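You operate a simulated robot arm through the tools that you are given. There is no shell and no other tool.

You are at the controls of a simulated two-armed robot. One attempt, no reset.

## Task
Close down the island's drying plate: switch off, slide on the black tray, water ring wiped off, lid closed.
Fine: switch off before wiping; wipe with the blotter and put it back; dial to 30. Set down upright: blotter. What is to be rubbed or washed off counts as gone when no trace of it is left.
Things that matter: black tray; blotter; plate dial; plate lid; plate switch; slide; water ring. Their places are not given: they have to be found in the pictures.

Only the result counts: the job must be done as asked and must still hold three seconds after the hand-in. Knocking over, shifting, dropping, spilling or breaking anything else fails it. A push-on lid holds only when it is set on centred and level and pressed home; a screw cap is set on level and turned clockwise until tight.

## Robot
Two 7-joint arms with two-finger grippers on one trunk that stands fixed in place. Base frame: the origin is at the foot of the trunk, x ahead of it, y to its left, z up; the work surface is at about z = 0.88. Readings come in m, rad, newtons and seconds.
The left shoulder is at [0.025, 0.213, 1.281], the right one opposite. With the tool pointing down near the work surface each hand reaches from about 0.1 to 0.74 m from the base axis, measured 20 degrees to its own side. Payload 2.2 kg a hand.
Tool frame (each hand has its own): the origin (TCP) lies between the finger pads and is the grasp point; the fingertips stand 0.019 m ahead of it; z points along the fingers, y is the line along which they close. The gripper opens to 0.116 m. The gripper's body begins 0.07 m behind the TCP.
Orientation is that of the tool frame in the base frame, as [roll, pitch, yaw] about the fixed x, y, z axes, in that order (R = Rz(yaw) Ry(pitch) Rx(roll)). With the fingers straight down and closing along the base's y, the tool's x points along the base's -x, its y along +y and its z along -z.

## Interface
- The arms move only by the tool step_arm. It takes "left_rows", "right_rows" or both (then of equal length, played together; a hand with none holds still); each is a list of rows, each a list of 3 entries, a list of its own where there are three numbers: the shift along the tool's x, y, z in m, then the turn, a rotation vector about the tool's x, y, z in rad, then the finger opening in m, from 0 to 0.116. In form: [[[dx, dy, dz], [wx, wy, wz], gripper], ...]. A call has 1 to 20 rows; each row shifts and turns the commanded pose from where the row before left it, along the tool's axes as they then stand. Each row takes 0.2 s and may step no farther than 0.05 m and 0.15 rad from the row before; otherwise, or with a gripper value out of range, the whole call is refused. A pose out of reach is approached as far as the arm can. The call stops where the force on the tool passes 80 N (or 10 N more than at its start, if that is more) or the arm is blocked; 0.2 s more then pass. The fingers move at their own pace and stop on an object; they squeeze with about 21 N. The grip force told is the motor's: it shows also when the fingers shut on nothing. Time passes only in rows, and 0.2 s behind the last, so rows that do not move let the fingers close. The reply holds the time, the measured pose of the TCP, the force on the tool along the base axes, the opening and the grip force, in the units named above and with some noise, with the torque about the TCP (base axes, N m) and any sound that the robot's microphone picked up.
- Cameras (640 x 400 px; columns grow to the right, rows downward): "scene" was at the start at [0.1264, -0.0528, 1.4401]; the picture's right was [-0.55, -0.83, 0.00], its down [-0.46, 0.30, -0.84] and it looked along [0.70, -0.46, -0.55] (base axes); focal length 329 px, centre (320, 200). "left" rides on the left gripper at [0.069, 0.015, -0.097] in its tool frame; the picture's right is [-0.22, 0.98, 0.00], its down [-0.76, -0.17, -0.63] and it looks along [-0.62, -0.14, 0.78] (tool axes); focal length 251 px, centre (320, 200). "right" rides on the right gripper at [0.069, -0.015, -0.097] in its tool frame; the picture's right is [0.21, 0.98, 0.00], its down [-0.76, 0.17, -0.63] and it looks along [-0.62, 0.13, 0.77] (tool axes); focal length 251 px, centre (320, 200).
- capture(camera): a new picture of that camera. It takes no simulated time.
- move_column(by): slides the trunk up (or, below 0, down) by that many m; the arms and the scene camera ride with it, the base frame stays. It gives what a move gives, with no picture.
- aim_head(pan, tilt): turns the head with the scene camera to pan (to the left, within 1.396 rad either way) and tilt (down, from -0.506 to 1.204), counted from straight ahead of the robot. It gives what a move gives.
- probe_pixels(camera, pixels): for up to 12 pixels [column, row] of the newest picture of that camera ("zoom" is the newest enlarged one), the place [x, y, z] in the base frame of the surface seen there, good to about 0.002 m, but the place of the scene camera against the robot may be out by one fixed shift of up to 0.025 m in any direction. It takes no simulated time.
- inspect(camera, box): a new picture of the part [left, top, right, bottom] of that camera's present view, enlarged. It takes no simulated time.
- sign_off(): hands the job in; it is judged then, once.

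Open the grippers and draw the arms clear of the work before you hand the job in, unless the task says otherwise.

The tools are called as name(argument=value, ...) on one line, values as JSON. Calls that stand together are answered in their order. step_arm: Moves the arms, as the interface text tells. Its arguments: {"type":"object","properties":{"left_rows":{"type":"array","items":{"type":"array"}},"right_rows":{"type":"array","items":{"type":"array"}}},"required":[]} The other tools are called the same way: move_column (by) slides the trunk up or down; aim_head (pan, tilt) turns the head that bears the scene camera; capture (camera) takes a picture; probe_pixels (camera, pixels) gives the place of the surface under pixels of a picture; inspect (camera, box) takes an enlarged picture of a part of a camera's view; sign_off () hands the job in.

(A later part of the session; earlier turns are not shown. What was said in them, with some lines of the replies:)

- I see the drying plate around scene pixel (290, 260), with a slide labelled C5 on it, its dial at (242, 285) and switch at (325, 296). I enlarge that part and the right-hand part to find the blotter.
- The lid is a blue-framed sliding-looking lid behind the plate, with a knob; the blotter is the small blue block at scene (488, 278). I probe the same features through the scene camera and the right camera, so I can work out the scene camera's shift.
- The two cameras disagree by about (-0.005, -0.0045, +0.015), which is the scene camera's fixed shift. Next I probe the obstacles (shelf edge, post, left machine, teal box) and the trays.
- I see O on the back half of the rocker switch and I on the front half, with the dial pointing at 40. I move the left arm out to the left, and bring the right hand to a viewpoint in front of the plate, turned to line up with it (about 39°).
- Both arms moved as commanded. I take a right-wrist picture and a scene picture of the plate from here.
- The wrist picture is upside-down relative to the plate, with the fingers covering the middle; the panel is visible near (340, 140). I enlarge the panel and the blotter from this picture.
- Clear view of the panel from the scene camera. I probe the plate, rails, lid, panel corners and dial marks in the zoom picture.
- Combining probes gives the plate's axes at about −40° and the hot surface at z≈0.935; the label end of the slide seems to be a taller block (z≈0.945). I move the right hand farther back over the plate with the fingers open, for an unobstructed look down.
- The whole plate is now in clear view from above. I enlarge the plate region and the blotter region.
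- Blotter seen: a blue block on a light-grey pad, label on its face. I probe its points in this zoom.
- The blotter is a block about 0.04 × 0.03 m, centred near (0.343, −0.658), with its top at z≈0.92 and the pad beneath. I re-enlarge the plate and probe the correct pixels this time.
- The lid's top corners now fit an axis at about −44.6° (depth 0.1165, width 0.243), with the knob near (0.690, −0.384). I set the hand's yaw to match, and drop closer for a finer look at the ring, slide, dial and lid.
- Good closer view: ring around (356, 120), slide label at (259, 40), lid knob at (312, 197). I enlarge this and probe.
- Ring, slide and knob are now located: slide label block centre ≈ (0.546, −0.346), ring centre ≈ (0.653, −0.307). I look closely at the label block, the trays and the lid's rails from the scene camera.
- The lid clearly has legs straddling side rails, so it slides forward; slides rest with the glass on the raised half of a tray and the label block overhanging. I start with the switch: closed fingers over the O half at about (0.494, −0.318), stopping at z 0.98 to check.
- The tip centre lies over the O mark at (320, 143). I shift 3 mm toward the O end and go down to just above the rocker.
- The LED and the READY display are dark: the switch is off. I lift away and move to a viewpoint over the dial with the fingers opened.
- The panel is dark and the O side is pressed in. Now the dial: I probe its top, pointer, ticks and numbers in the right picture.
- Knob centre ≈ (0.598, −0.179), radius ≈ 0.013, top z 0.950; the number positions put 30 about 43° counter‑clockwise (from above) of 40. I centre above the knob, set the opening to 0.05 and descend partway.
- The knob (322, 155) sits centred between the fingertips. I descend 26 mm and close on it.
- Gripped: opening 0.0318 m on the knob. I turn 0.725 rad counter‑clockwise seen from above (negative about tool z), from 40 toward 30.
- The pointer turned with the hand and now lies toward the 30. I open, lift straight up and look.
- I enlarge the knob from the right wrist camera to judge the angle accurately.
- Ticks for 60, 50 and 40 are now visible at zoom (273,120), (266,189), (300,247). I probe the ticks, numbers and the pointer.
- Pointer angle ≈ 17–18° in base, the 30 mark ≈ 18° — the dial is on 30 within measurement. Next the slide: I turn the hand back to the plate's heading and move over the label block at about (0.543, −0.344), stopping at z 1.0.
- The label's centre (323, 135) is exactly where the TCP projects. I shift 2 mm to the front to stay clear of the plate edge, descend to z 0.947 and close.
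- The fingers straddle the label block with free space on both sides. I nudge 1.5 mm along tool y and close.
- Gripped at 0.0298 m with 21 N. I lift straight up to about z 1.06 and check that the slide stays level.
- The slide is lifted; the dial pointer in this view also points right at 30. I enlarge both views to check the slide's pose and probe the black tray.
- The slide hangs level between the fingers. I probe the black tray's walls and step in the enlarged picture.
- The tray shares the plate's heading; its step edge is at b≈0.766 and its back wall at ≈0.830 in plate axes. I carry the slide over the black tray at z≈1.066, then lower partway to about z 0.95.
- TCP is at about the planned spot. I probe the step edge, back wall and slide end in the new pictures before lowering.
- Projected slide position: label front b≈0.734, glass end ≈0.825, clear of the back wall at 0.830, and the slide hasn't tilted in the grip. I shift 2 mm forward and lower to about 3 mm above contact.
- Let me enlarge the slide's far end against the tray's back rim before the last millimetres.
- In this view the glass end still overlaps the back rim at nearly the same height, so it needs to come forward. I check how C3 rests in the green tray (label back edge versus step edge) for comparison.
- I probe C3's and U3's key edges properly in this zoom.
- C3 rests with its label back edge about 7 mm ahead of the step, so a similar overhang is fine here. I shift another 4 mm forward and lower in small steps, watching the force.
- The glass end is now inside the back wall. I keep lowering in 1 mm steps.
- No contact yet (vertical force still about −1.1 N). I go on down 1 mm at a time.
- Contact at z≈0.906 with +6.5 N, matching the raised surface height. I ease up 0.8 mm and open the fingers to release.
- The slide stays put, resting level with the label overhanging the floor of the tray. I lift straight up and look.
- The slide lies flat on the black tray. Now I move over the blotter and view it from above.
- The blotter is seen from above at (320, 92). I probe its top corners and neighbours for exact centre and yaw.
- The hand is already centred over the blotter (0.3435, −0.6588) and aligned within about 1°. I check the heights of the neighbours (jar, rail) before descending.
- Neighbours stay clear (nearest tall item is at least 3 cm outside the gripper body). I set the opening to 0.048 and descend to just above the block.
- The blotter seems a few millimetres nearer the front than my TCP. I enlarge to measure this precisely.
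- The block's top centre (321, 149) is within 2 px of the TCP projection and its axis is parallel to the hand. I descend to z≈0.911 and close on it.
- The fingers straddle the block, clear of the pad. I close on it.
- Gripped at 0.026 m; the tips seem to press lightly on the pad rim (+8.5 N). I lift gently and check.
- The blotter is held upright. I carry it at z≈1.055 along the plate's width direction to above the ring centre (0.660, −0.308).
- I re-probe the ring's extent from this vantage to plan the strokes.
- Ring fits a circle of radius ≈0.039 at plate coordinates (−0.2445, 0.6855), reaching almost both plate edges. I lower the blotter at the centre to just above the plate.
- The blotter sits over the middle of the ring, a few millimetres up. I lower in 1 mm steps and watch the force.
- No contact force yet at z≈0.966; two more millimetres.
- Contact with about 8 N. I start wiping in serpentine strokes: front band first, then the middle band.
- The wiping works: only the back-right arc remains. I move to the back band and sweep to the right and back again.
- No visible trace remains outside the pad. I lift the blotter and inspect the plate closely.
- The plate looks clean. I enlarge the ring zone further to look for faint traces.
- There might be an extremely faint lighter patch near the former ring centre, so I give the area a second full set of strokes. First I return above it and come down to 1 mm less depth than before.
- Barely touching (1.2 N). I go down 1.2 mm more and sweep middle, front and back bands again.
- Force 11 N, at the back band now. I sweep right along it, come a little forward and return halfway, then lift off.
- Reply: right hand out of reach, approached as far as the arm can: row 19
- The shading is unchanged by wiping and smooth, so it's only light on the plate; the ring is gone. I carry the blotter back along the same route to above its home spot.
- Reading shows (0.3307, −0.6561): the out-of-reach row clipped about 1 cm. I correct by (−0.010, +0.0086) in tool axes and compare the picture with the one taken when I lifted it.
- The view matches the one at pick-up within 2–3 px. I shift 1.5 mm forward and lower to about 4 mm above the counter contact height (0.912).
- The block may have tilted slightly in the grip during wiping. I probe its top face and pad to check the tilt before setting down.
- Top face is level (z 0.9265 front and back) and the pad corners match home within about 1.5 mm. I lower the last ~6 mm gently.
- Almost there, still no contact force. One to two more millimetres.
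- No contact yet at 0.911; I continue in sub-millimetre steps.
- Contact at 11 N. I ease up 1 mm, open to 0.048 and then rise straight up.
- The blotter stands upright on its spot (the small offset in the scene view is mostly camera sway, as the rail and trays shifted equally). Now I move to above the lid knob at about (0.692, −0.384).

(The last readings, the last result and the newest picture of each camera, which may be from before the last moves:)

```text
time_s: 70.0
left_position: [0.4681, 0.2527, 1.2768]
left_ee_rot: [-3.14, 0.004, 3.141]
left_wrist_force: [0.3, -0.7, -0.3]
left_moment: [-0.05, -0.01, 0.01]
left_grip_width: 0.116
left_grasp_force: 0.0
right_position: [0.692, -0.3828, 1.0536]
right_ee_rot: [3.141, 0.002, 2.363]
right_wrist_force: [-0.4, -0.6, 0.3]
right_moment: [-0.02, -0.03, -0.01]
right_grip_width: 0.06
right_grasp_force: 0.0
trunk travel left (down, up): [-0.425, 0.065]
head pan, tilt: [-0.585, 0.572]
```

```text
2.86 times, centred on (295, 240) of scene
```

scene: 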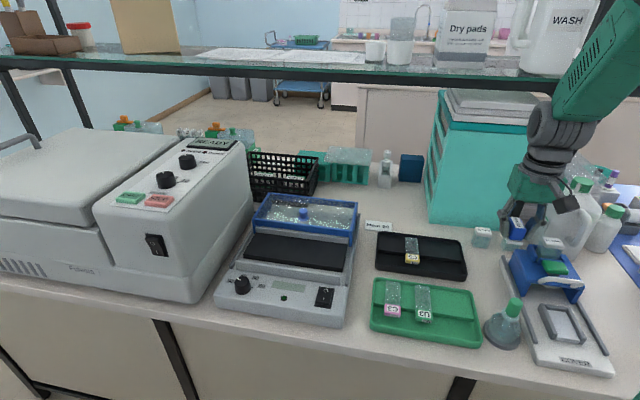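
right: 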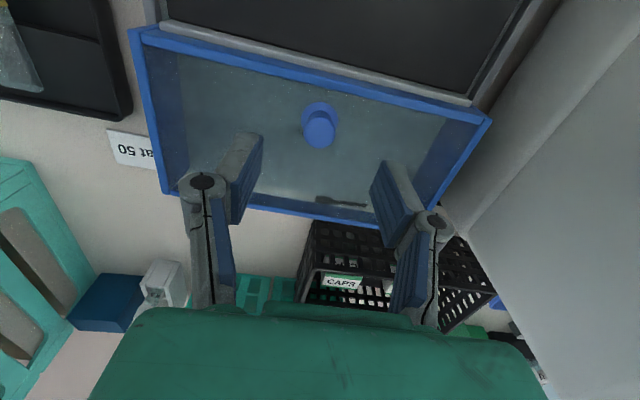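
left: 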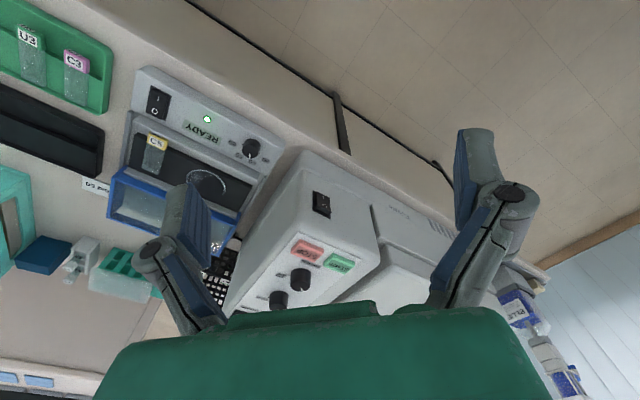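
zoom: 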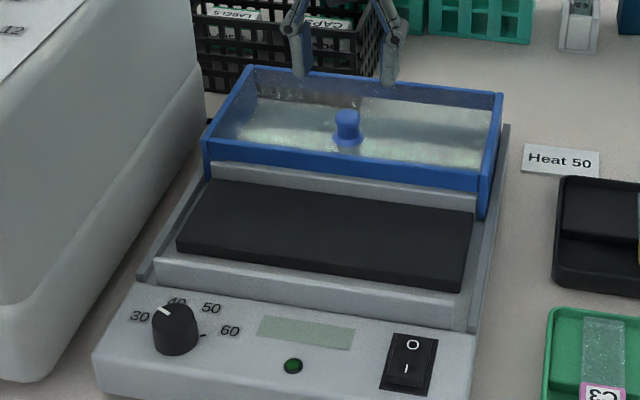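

The knob's top (319, 131) lies within a few pixels of the TCP projection. I descend to z≈0.997 and close on the knob.

step_arm(right_rows=[[[0, 0, 0.03], [0, 0, 0], 0.05], [[0, 0, 0.0266], [0, 0, 0], 0.05], [[0, 0, 0], [0, 0, 0], 0.05]])

capture(camera="right")

inspect(camera="scene", box=[260, 170, 350, 250])

```text
time_s: 70.8
left_position: [0.4693, 0.2531, 1.2776]
left_ee_rot: [-3.14, 0.005, 3.141]
left_wrist_force: [-1.1, 0.4, -0.3]
left_moment: [-0.04, -0.02, -0.04]
left_grip_width: 0.116
left_grasp_force: 0.0
right_position: [0.6919, -0.3836, 0.997]
right_ee_rot: [3.141, 0.001, 2.363]
right_wrist_force: [-0.2, 0.8, 0.1]
right_moment: [0.02, -0.02, -0.04]
right_grip_width: 0.0498
right_grasp_force: 0.1
trunk travel left (down, up): [-0.425, 0.065]
head pan, tilt: [-0.585, 0.572]
```

```text
taken
```

right: 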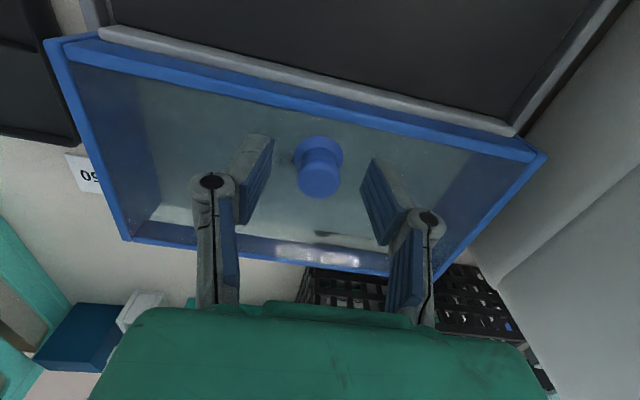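

```text
5.00 times, centred on (305, 210) of scene
```

zoom: 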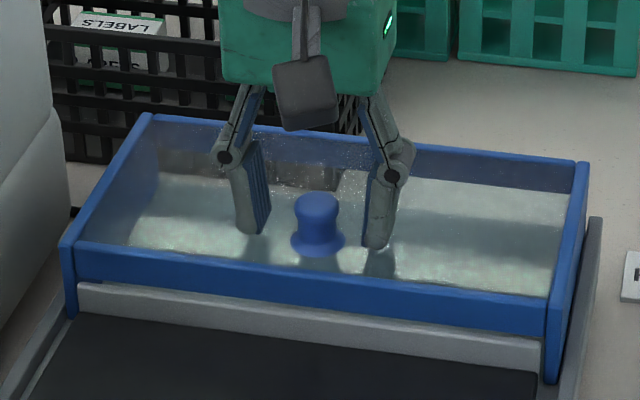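

The knob is between the pads. I close on it.

step_arm(right_rows=[[[0, 0, 0], [0, 0, 0], 0.03], [[0, 0, 0], [0, 0, 0], 0.015], [[0, 0, 0], [0, 0, 0], 0.0], [[0, 0, 0], [0, 0, 0], 0.0]])

capture(camera="right")

```text
time_s: 71.8
left_position: [0.4695, 0.2506, 1.2765]
left_ee_rot: [-3.141, 0.003, 3.141]
left_wrist_force: [-0.1, 0.2, 0.3]
left_moment: [0.0, 0.0, 0.01]
left_grip_width: 0.116
left_grasp_force: 0.0
right_position: [0.6919, -0.385, 0.9954]
right_ee_rot: [3.141, -0.001, 2.363]
right_wrist_force: [-3.9, -1.6, -3.7]
right_moment: [-0.34, -0.23, -0.03]
right_grip_width: 0.0202
right_grasp_force: 44.9
trunk travel left (down, up): [-0.425, 0.065]
head pan, tilt: [-0.585, 0.572]
```

```text
taken
```

right: 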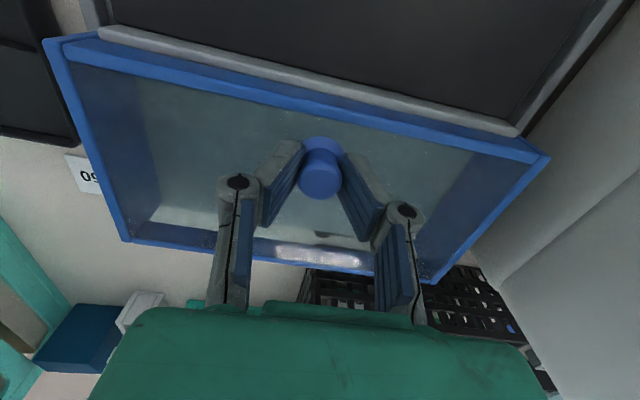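

Gripped at 0.020 m. I pull toward the front by 10 mm as a test and read the force.

step_arm(right_rows=[[[0.004, 0, 0], [0, 0, 0], 0.0], [[0.006, 0, 0], [0, 0, 0], 0.0]])

capture(camera="right")

inspect(camera="scene", box=[220, 170, 370, 310])

```text
time_s: 72.4
left_position: [0.4696, 0.2515, 1.2773]
left_ee_rot: [-3.141, 0.001, 3.14]
left_wrist_force: [0.6, -0.6, 1.1]
left_moment: [-0.02, 0.01, -0.03]
left_grip_width: 0.1159
left_grasp_force: 0.1
right_position: [0.6844, -0.3787, 0.9952]
right_ee_rot: [-3.141, 0.0, 2.364]
right_wrist_force: [-3.8, -3.5, -1.7]
right_moment: [0.18, 0.16, -0.03]
right_grip_width: 0.0205
right_grasp_force: 45.0
trunk travel left (down, up): [-0.425, 0.065]
head pan, tilt: [-0.585, 0.572]
```

```text
taken
```

right: 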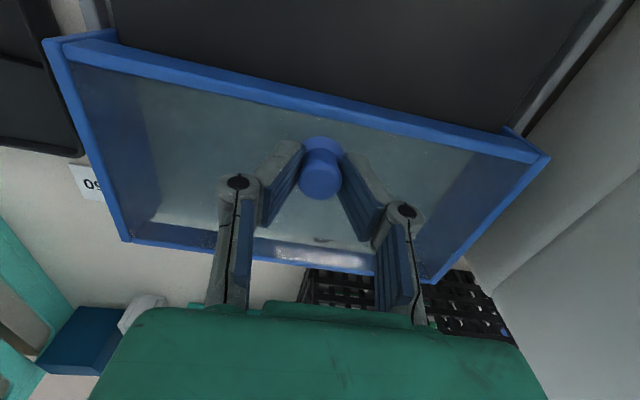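

```text
2.86 times, centred on (295, 240) of scene
```

zoom: 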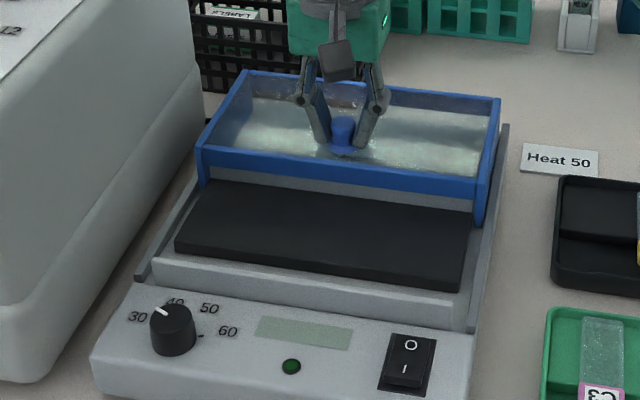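

The lid slides freely along the rails. I pull on in 12 mm rows, then check.

step_arm(right_rows=[[[0.012, 0, 0], [0, 0, 0], 0.0], [[0.012, 0, 0], [0, 0, 0], 0.0], [[0.012, 0, 0], [0, 0, 0], 0.0], [[0.012, 0, 0], [0, 0, 0], 0.0], [[0.012, 0, 0], [0, 0, 0], 0.0]])

capture(camera="right")

inspect(camera="scene", box=[220, 170, 370, 310])

```text
time_s: 73.6
left_position: [0.4691, 0.2525, 1.2753]
left_ee_rot: [-3.138, 0.001, 3.141]
left_wrist_force: [0.0, 0.2, 0.4]
left_moment: [0.0, -0.02, 0.01]
left_grip_width: 0.1158
left_grasp_force: 0.0
right_position: [0.6411, -0.3333, 0.9954]
right_ee_rot: [3.14, 0.001, 2.365]
right_wrist_force: [-0.8, -1.9, 3.6]
right_moment: [0.27, 0.15, 0.11]
right_grip_width: 0.0203
right_grasp_force: 44.7
trunk travel left (down, up): [-0.425, 0.065]
head pan, tilt: [-0.585, 0.572]
```

```text
taken
```

right: 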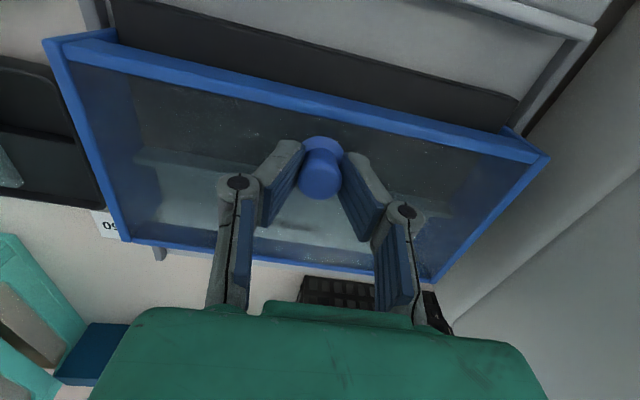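

```text
2.86 times, centred on (295, 240) of scene
```

zoom: 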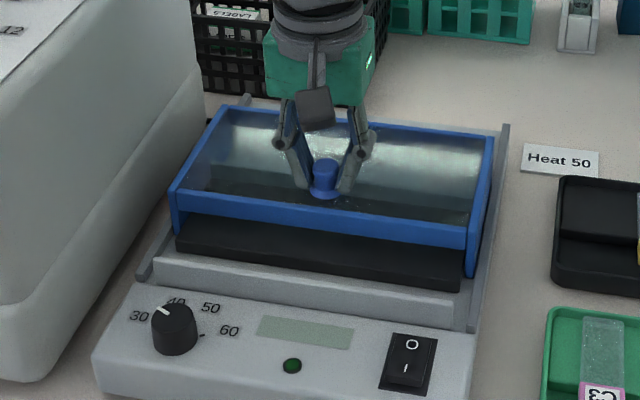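

The lid is about halfway (70 mm). I continue 40 mm.

step_arm(right_rows=[[[0.008, 0, 0], [0, 0, 0], 0.0], [[0.008, 0, 0], [0, 0, 0], 0.0], [[0.008, 0, 0], [0, 0, 0], 0.0], [[0.008, 0, 0], [0, 0, 0], 0.0], [[0.008, 0, 0], [0, 0, 0], 0.0]])

capture(camera="right")

inspect(camera="scene", box=[220, 190, 370, 310])

```text
time_s: 74.8
left_position: [0.4687, 0.2544, 1.2763]
left_ee_rot: [-3.141, 0.002, -3.141]
left_wrist_force: [0.1, 0.0, 1.0]
left_moment: [-0.01, 0.01, 0.01]
left_grip_width: 0.1159
left_grasp_force: 0.1
right_position: [0.6133, -0.3047, 0.9961]
right_ee_rot: [3.141, 0.004, 2.365]
right_wrist_force: [0.3, 0.7, 4.7]
right_moment: [-0.53, -0.75, 0.01]
right_grip_width: 0.0202
right_grasp_force: 45.1
trunk travel left (down, up): [-0.425, 0.065]
head pan, tilt: [-0.585, 0.572]
```

```text
taken
```

right: 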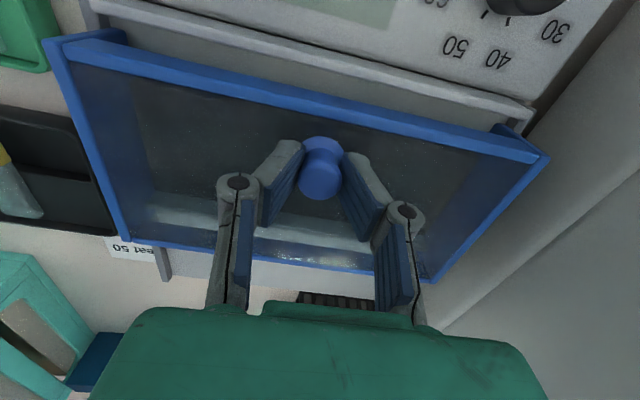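

```text
3.33 times, centred on (295, 250) of scene
```

zoom: 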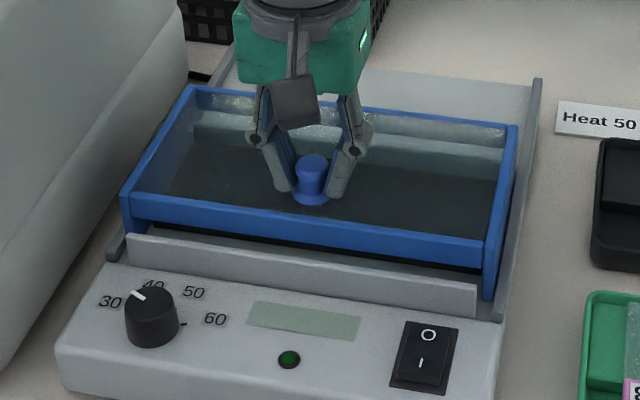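

The lid is now 110 mm forward, its front edge nearing the front lip. I go on in small steps and watch for the end stop.

step_arm(right_rows=[[[0.004, 0, 0], [0, 0, 0], 0.0], [[0.004, 0, 0], [0, 0, 0], 0.0], [[0, 0, 0], [0, 0, 0], 0.0]])

inspect(camera="scene", box=[220, 190, 370, 310])

```text
time_s: 75.6
left_position: [0.4692, 0.2535, 1.2768]
left_ee_rot: [-3.14, 0.002, -3.141]
left_wrist_force: [0.1, -0.3, 0.5]
left_moment: [0.0, -0.03, 0.03]
left_grip_width: 0.1158
left_grasp_force: 0.0
right_position: [0.6062, -0.2993, 0.9955]
right_ee_rot: [3.141, 0.001, 2.363]
right_wrist_force: [0.0, -0.4, 3.7]
right_moment: [-0.29, -0.33, 0.0]
right_grip_width: 0.0203
right_grasp_force: 45.2
trunk travel left (down, up): [-0.425, 0.065]
head pan, tilt: [-0.585, 0.572]
```

```text
3.33 times, centred on (295, 250) of scene
```

zoom: 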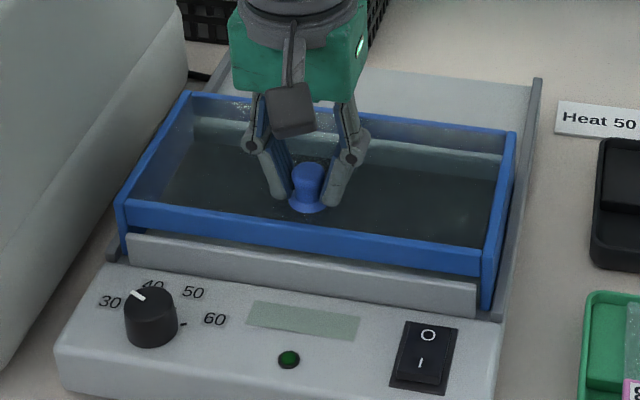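

Still moving freely (118 mm). Two more 4 mm steps.

step_arm(right_rows=[[[0.003, 0, 0], [0, 0, 0], 0.0], [[0.003, 0, 0], [0, 0, 0], 0.0], [[0, 0, 0], [0, 0, 0], 0.0]])

inspect(camera="scene", box=[220, 190, 370, 310])

capture(camera="right")

```text
time_s: 76.4
left_position: [0.4694, 0.2539, 1.2765]
left_ee_rot: [-3.139, 0.001, 3.141]
left_wrist_force: [0.5, 0.4, -0.2]
left_moment: [0.01, -0.04, 0.02]
left_grip_width: 0.1161
left_grasp_force: 0.1
right_position: [0.6025, -0.2955, 0.9944]
right_ee_rot: [-3.141, 0.002, 2.363]
right_wrist_force: [1.1, 2.1, 2.8]
right_moment: [-0.28, -0.33, 0.02]
right_grip_width: 0.0204
right_grasp_force: 44.6
trunk travel left (down, up): [-0.425, 0.065]
head pan, tilt: [-0.585, 0.572]
```

```text
3.33 times, centred on (295, 250) of scene
```

zoom: 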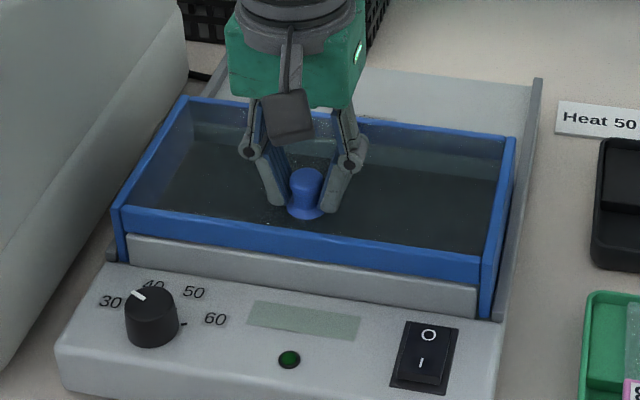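

```text
taken
```

right: 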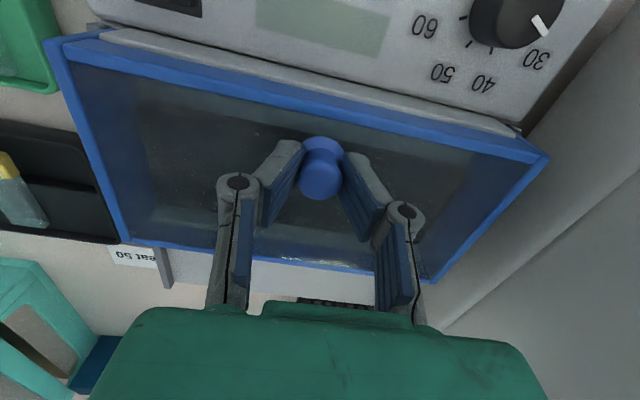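

At 124 mm; I continue in 2 mm steps until the stop is felt.

step_arm(right_rows=[[[0.002, 0, 0], [0, 0, 0], 0.0], [[0.002, 0, 0], [0, 0, 0], 0.0], [[0, 0, 0], [0, 0, 0], 0.0]])

inspect(camera="scene", box=[220, 190, 370, 310])

```text
time_s: 77.2
left_position: [0.4699, 0.2534, 1.2767]
left_ee_rot: [-3.14, 0.002, -3.141]
left_wrist_force: [0.2, 0.3, -0.9]
left_moment: [0.05, -0.01, 0.0]
left_grip_width: 0.1159
left_grasp_force: 0.0
right_position: [0.6014, -0.2942, 0.995]
right_ee_rot: [3.141, 0.003, 2.363]
right_wrist_force: [5.7, -2.1, 2.5]
right_moment: [0.41, 0.35, -0.06]
right_grip_width: 0.0205
right_grasp_force: 45.1
trunk travel left (down, up): [-0.425, 0.065]
head pan, tilt: [-0.585, 0.572]
```

```text
3.33 times, centred on (295, 250) of scene
```

zoom: 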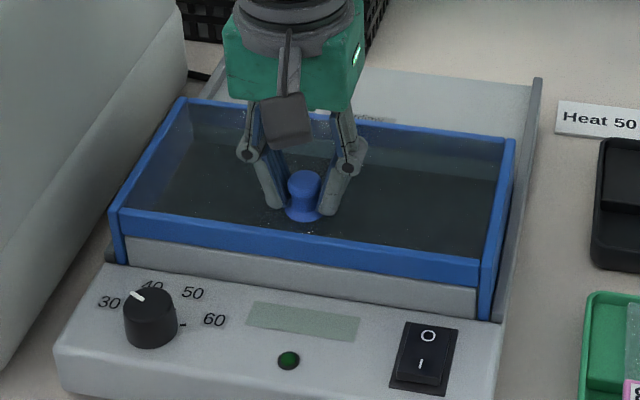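

Resistance appears (about 5.5 N back along the rails). I press 2 mm more to make sure that it is the end stop.

step_arm(right_rows=[[[0.001, 0, 0], [0, 0, 0], 0.0], [[0.001, 0, 0], [0, 0, 0], 0.0]])

inspect(camera="scene", box=[220, 190, 370, 310])

```text
time_s: 77.8
left_position: [0.4702, 0.251, 1.275]
left_ee_rot: [3.141, 0.001, 3.141]
left_wrist_force: [1.6, 0.6, 0.6]
left_moment: [0.02, 0.03, 0.01]
left_grip_width: 0.1159
left_grasp_force: 0.0
right_position: [0.6012, -0.2936, 0.9952]
right_ee_rot: [3.137, 0.005, 2.365]
right_wrist_force: [12.3, -6.1, 6.2]
right_moment: [0.25, 0.25, 0.0]
right_grip_width: 0.0201
right_grasp_force: 44.1
trunk travel left (down, up): [-0.425, 0.065]
head pan, tilt: [-0.585, 0.572]
```

```text
3.33 times, centred on (295, 250) of scene
```

zoom: 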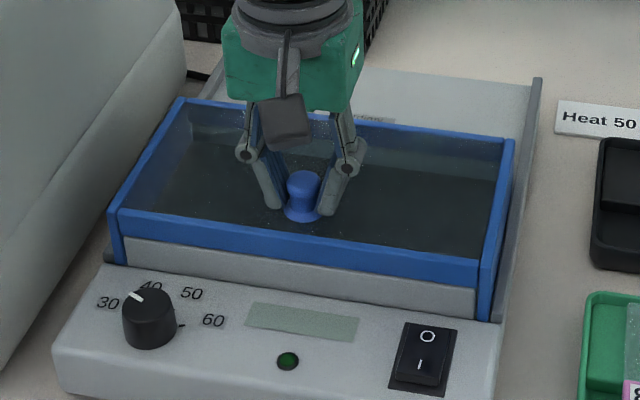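

The force climbs to 13 N while the lid stays put: that's the end stop, the lid is closed. I relax the pull, open the fingers and rise.

step_arm(right_rows=[[[-0.002, 0, 0], [0, 0, 0], 0.0], [[0, 0, 0], [0, 0, 0], 0.03], [[0, 0, 0], [0, 0, 0], 0.05], [[0, 0, 0], [0, 0, 0], 0.05], [[0, 0, -0.02], [0, 0, 0], 0.05], [[0, 0, -0.04], [0, 0, 0], 0.05], [[0, 0, -0.05], [0, 0, 0], 0.05], [[0, 0, 0], [0, 0, 0], 0.05]])

capture(camera="right")

inspect(camera="scene", box=[220, 190, 370, 310])

```text
time_s: 79.6
left_position: [0.4704, 0.2527, 1.276]
left_ee_rot: [-3.141, 0.0, -3.141]
left_wrist_force: [0.7, -0.6, -0.5]
left_moment: [0.0, -0.01, -0.01]
left_grip_width: 0.116
left_grasp_force: 0.2
right_position: [0.601, -0.2936, 1.1059]
right_ee_rot: [-3.14, 0.001, 2.362]
right_wrist_force: [0.8, -0.7, -0.3]
right_moment: [0.0, 0.03, 0.0]
right_grip_width: 0.05
right_grasp_force: 0.0
trunk travel left (down, up): [-0.425, 0.065]
head pan, tilt: [-0.585, 0.572]
```

```text
taken
```

right: 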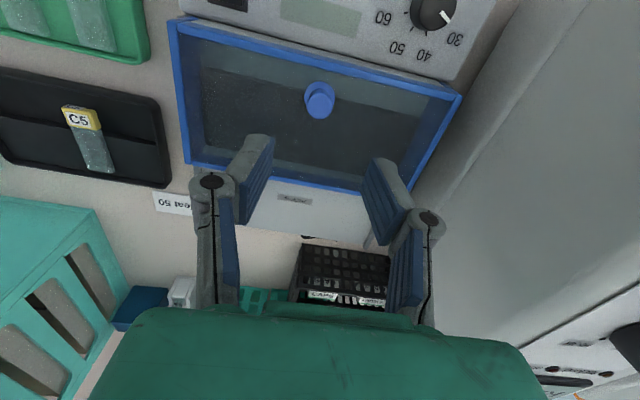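

```text
3.33 times, centred on (295, 250) of scene
```

zoom: 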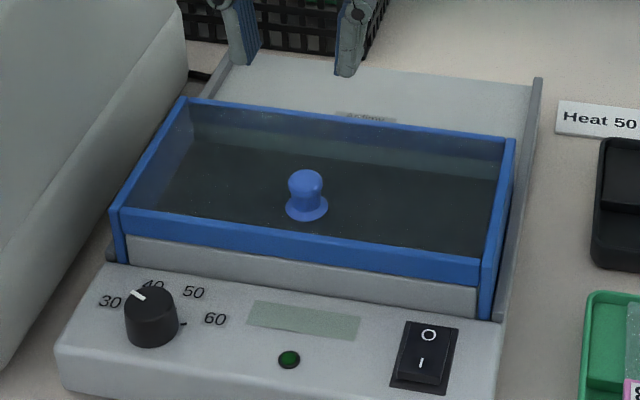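

The lid is closed against its stop. Before finishing I look at the dial from nearly straight above to verify its angle.

step_arm(right_rows=[[[0.008, 0.0313, 0], [0, 0, 0], 0.03], [[0.008, 0.0313, 0], [0, 0, 0], 0.03], [[0.008, 0.0313, 0], [0, 0, 0], 0.03], [[0, 0, 0], [0, 0, 0], 0.03]])

capture(camera="right")

inspect(camera="scene", box=[270, 200, 330, 240])

```text
time_s: 80.6
left_position: [0.4689, 0.2542, 1.2753]
left_ee_rot: [-3.137, 0.002, 3.141]
left_wrist_force: [-0.2, 0.5, -0.4]
left_moment: [0.02, -0.03, 0.0]
left_grip_width: 0.1161
left_grasp_force: 0.0
right_position: [0.6502, -0.2079, 1.106]
right_ee_rot: [3.141, 0.004, 2.365]
right_wrist_force: [0.3, -0.9, 0.3]
right_moment: [0.01, -0.05, -0.02]
right_grip_width: 0.03
right_grasp_force: 0.0
trunk travel left (down, up): [-0.425, 0.065]
head pan, tilt: [-0.585, 0.572]
```

```text
taken
```

right: 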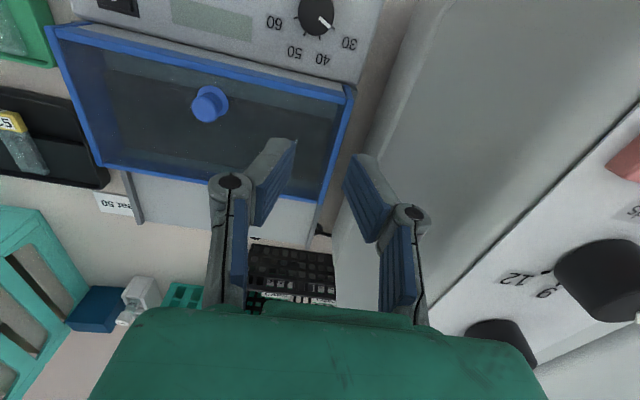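

```text
10.00 times, centred on (300, 220) of scene
```

zoom: 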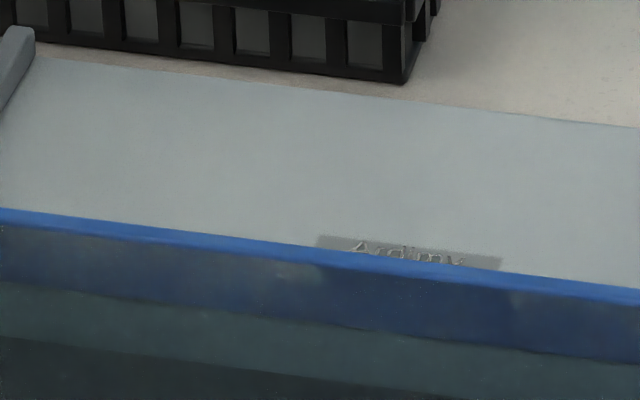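

That text is just a brand name. I enlarge the dial in the right view.

inspect(camera="right", box=[260, 0, 370, 70])

probe_pixels(camera="right", pixels=[[274, 22], [294, 52], [322, 59], [349, 43], [316, 15], [331, 27]])

```text
5.71 times, centred on (315, 35) of right
```

zoom: 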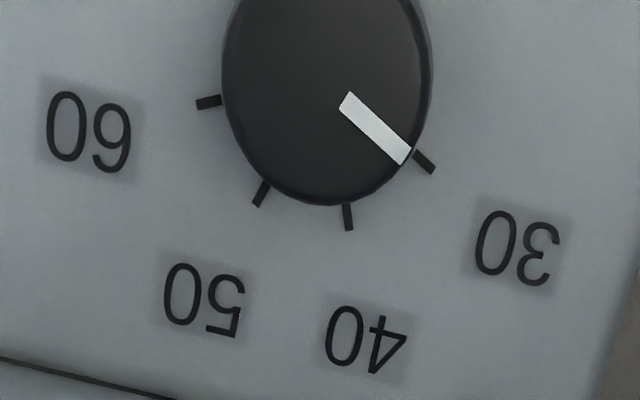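

```text
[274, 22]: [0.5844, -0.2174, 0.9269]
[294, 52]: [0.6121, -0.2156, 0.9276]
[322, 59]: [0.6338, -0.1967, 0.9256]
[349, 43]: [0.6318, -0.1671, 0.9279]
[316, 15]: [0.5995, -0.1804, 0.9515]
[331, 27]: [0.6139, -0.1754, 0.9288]
```

With parallax accounted for, the pointer lines up with the 30 tick. I now raise the right hand and draw it back clear, with the gripper open.

step_arm(right_rows=[[[0, 0, -0.045], [0, 0, 0], 0.03], [[0, 0, -0.045], [0, 0, 0], 0.05], [[0.0064, -0.0444, 0], [0, 0, 0], 0.08], [[0.0064, -0.0444, 0], [0, 0, 0], 0.116], [[0.0064, -0.0444, 0], [0, 0, 0], 0.116], [[0.0064, -0.0444, 0], [0, 0, 0], 0.116], [[0.0064, -0.0444, 0], [0, 0, 0], 0.116], [[0.0064, -0.0444, 0], [0, 0, 0], 0.116], [[0.0064, -0.0444, 0], [0, 0, 0], 0.116], [[0.04, 0, 0], [0, 0, 0], 0.116], [[0.04, 0, 0], [0, 0, 0], 0.116], [[0, 0, 0], [0, 0, 0], 0.116]])

capture(camera="scene")

capture(camera="right")

inspect(camera="scene", box=[360, 200, 540, 360])

```text
time_s: 83.2
left_position: [0.4702, 0.2583, 1.2751]
left_ee_rot: [-3.134, 0.0, -3.14]
left_wrist_force: [-0.8, 0.7, 0.7]
left_moment: [-0.02, 0.06, -0.01]
left_grip_width: 0.116
left_grasp_force: 0.1
right_position: [0.3421, -0.3372, 1.1949]
right_ee_rot: [-3.139, 0.006, 2.364]
right_wrist_force: [0.3, 0.3, 0.9]
right_moment: [0.04, 0.03, 0.0]
right_grip_width: 0.1159
right_grasp_force: 0.0
trunk travel left (down, up): [-0.425, 0.065]
head pan, tilt: [-0.585, 0.572]
```

```text
taken
```

scene: 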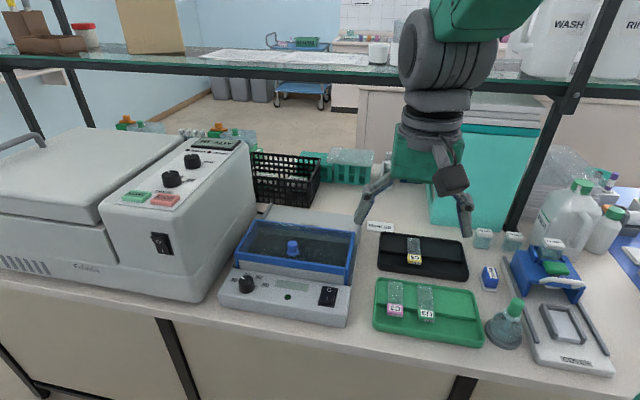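

```text
taken
```

right: 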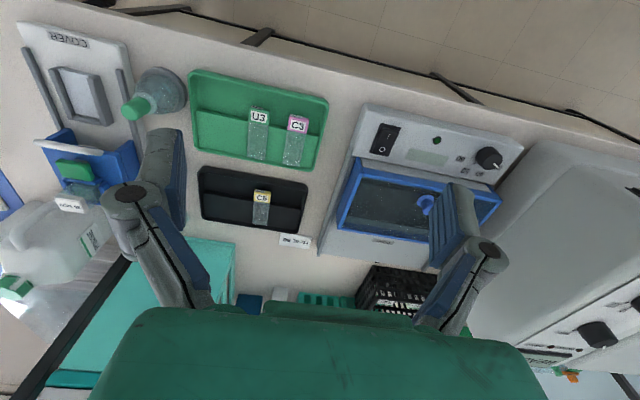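

```text
2.50 times, centred on (450, 280) of scene
```

zoom: 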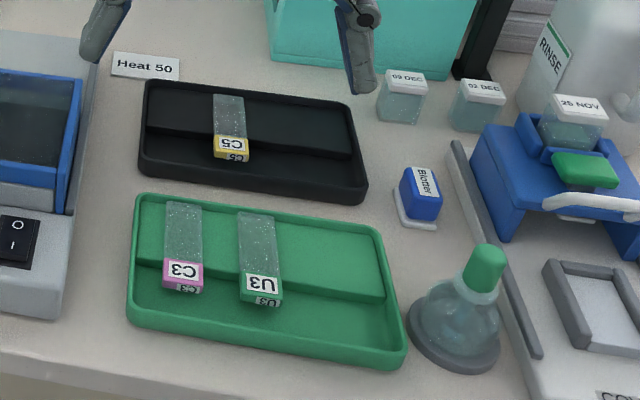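

Everything looks in place. I check that the plate itself hasn't shifted by probing its LED and switch again, and the blotter.

inspect(camera="right", box=[330, 90, 530, 260])

probe_pixels(camera="right", pixels=[[437, 140], [381, 150], [389, 132], [490, 158]])

inspect(camera="scene", box=[210, 190, 370, 340])

```text
2.35 times, centred on (430, 175) of right
```

zoom: 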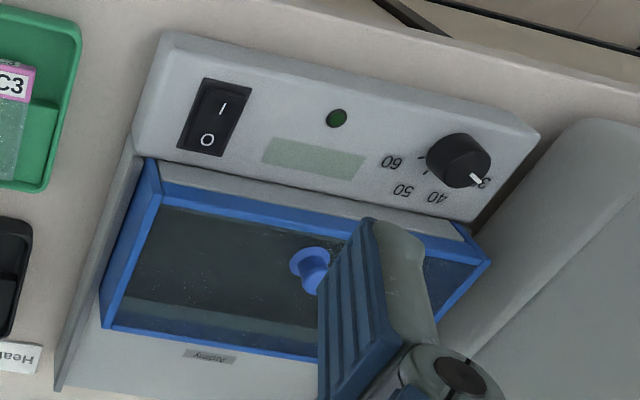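

```text
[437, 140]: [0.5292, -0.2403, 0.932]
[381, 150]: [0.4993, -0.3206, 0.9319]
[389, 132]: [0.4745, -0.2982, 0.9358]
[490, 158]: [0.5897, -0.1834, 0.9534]
```

```text
2.67 times, centred on (290, 265) of scene
```

zoom: 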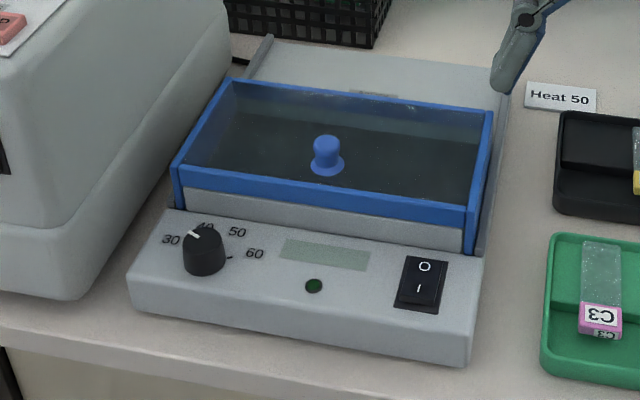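

The plate hasn't moved: its LED is at (0.529, −0.240), as at the start. The switch is off, the dial is on 30, slide C5 is on the black tray, the plate is wiped, the lid is closed, the blotter stands upright in its place, and both arms are clear with open grippers. I hand the job in.

sign_off()

```text
The job is handed in.
```

The drying plate is closed down and I've handed the job in. I don't have the verdict on it yet.

- **Switch:** it is off. The LED and the READY display went dark, and I did this before any wiping.
- **Dial:** it is turned from 40 to 30. Seen from almost straight above, the pointer lines up with the 30 mark.
- **Slide:** C5 is on the black tray. The glass lies on the raised half and the label hangs over the lower half, the same way the slides sit in the green tray.
- **Water ring:** I wiped the whole ring area twice with the blotter, and no trace shows in the close-up pictures. One faint lighter patch looked the same before and after the second wipe, so I took it to be light on the plate.
- **Blotter:** it is back upright, within about 3–4 mm of where it stood.
- **Lid:** I slid it forward until it met firm resistance at the front. It then stayed put as I pulled harder, so I took that as fully closed.

The final pictures show nothing else knocked over or moved, and the plate itself did not shift. Both arms are clear with their grippers open.
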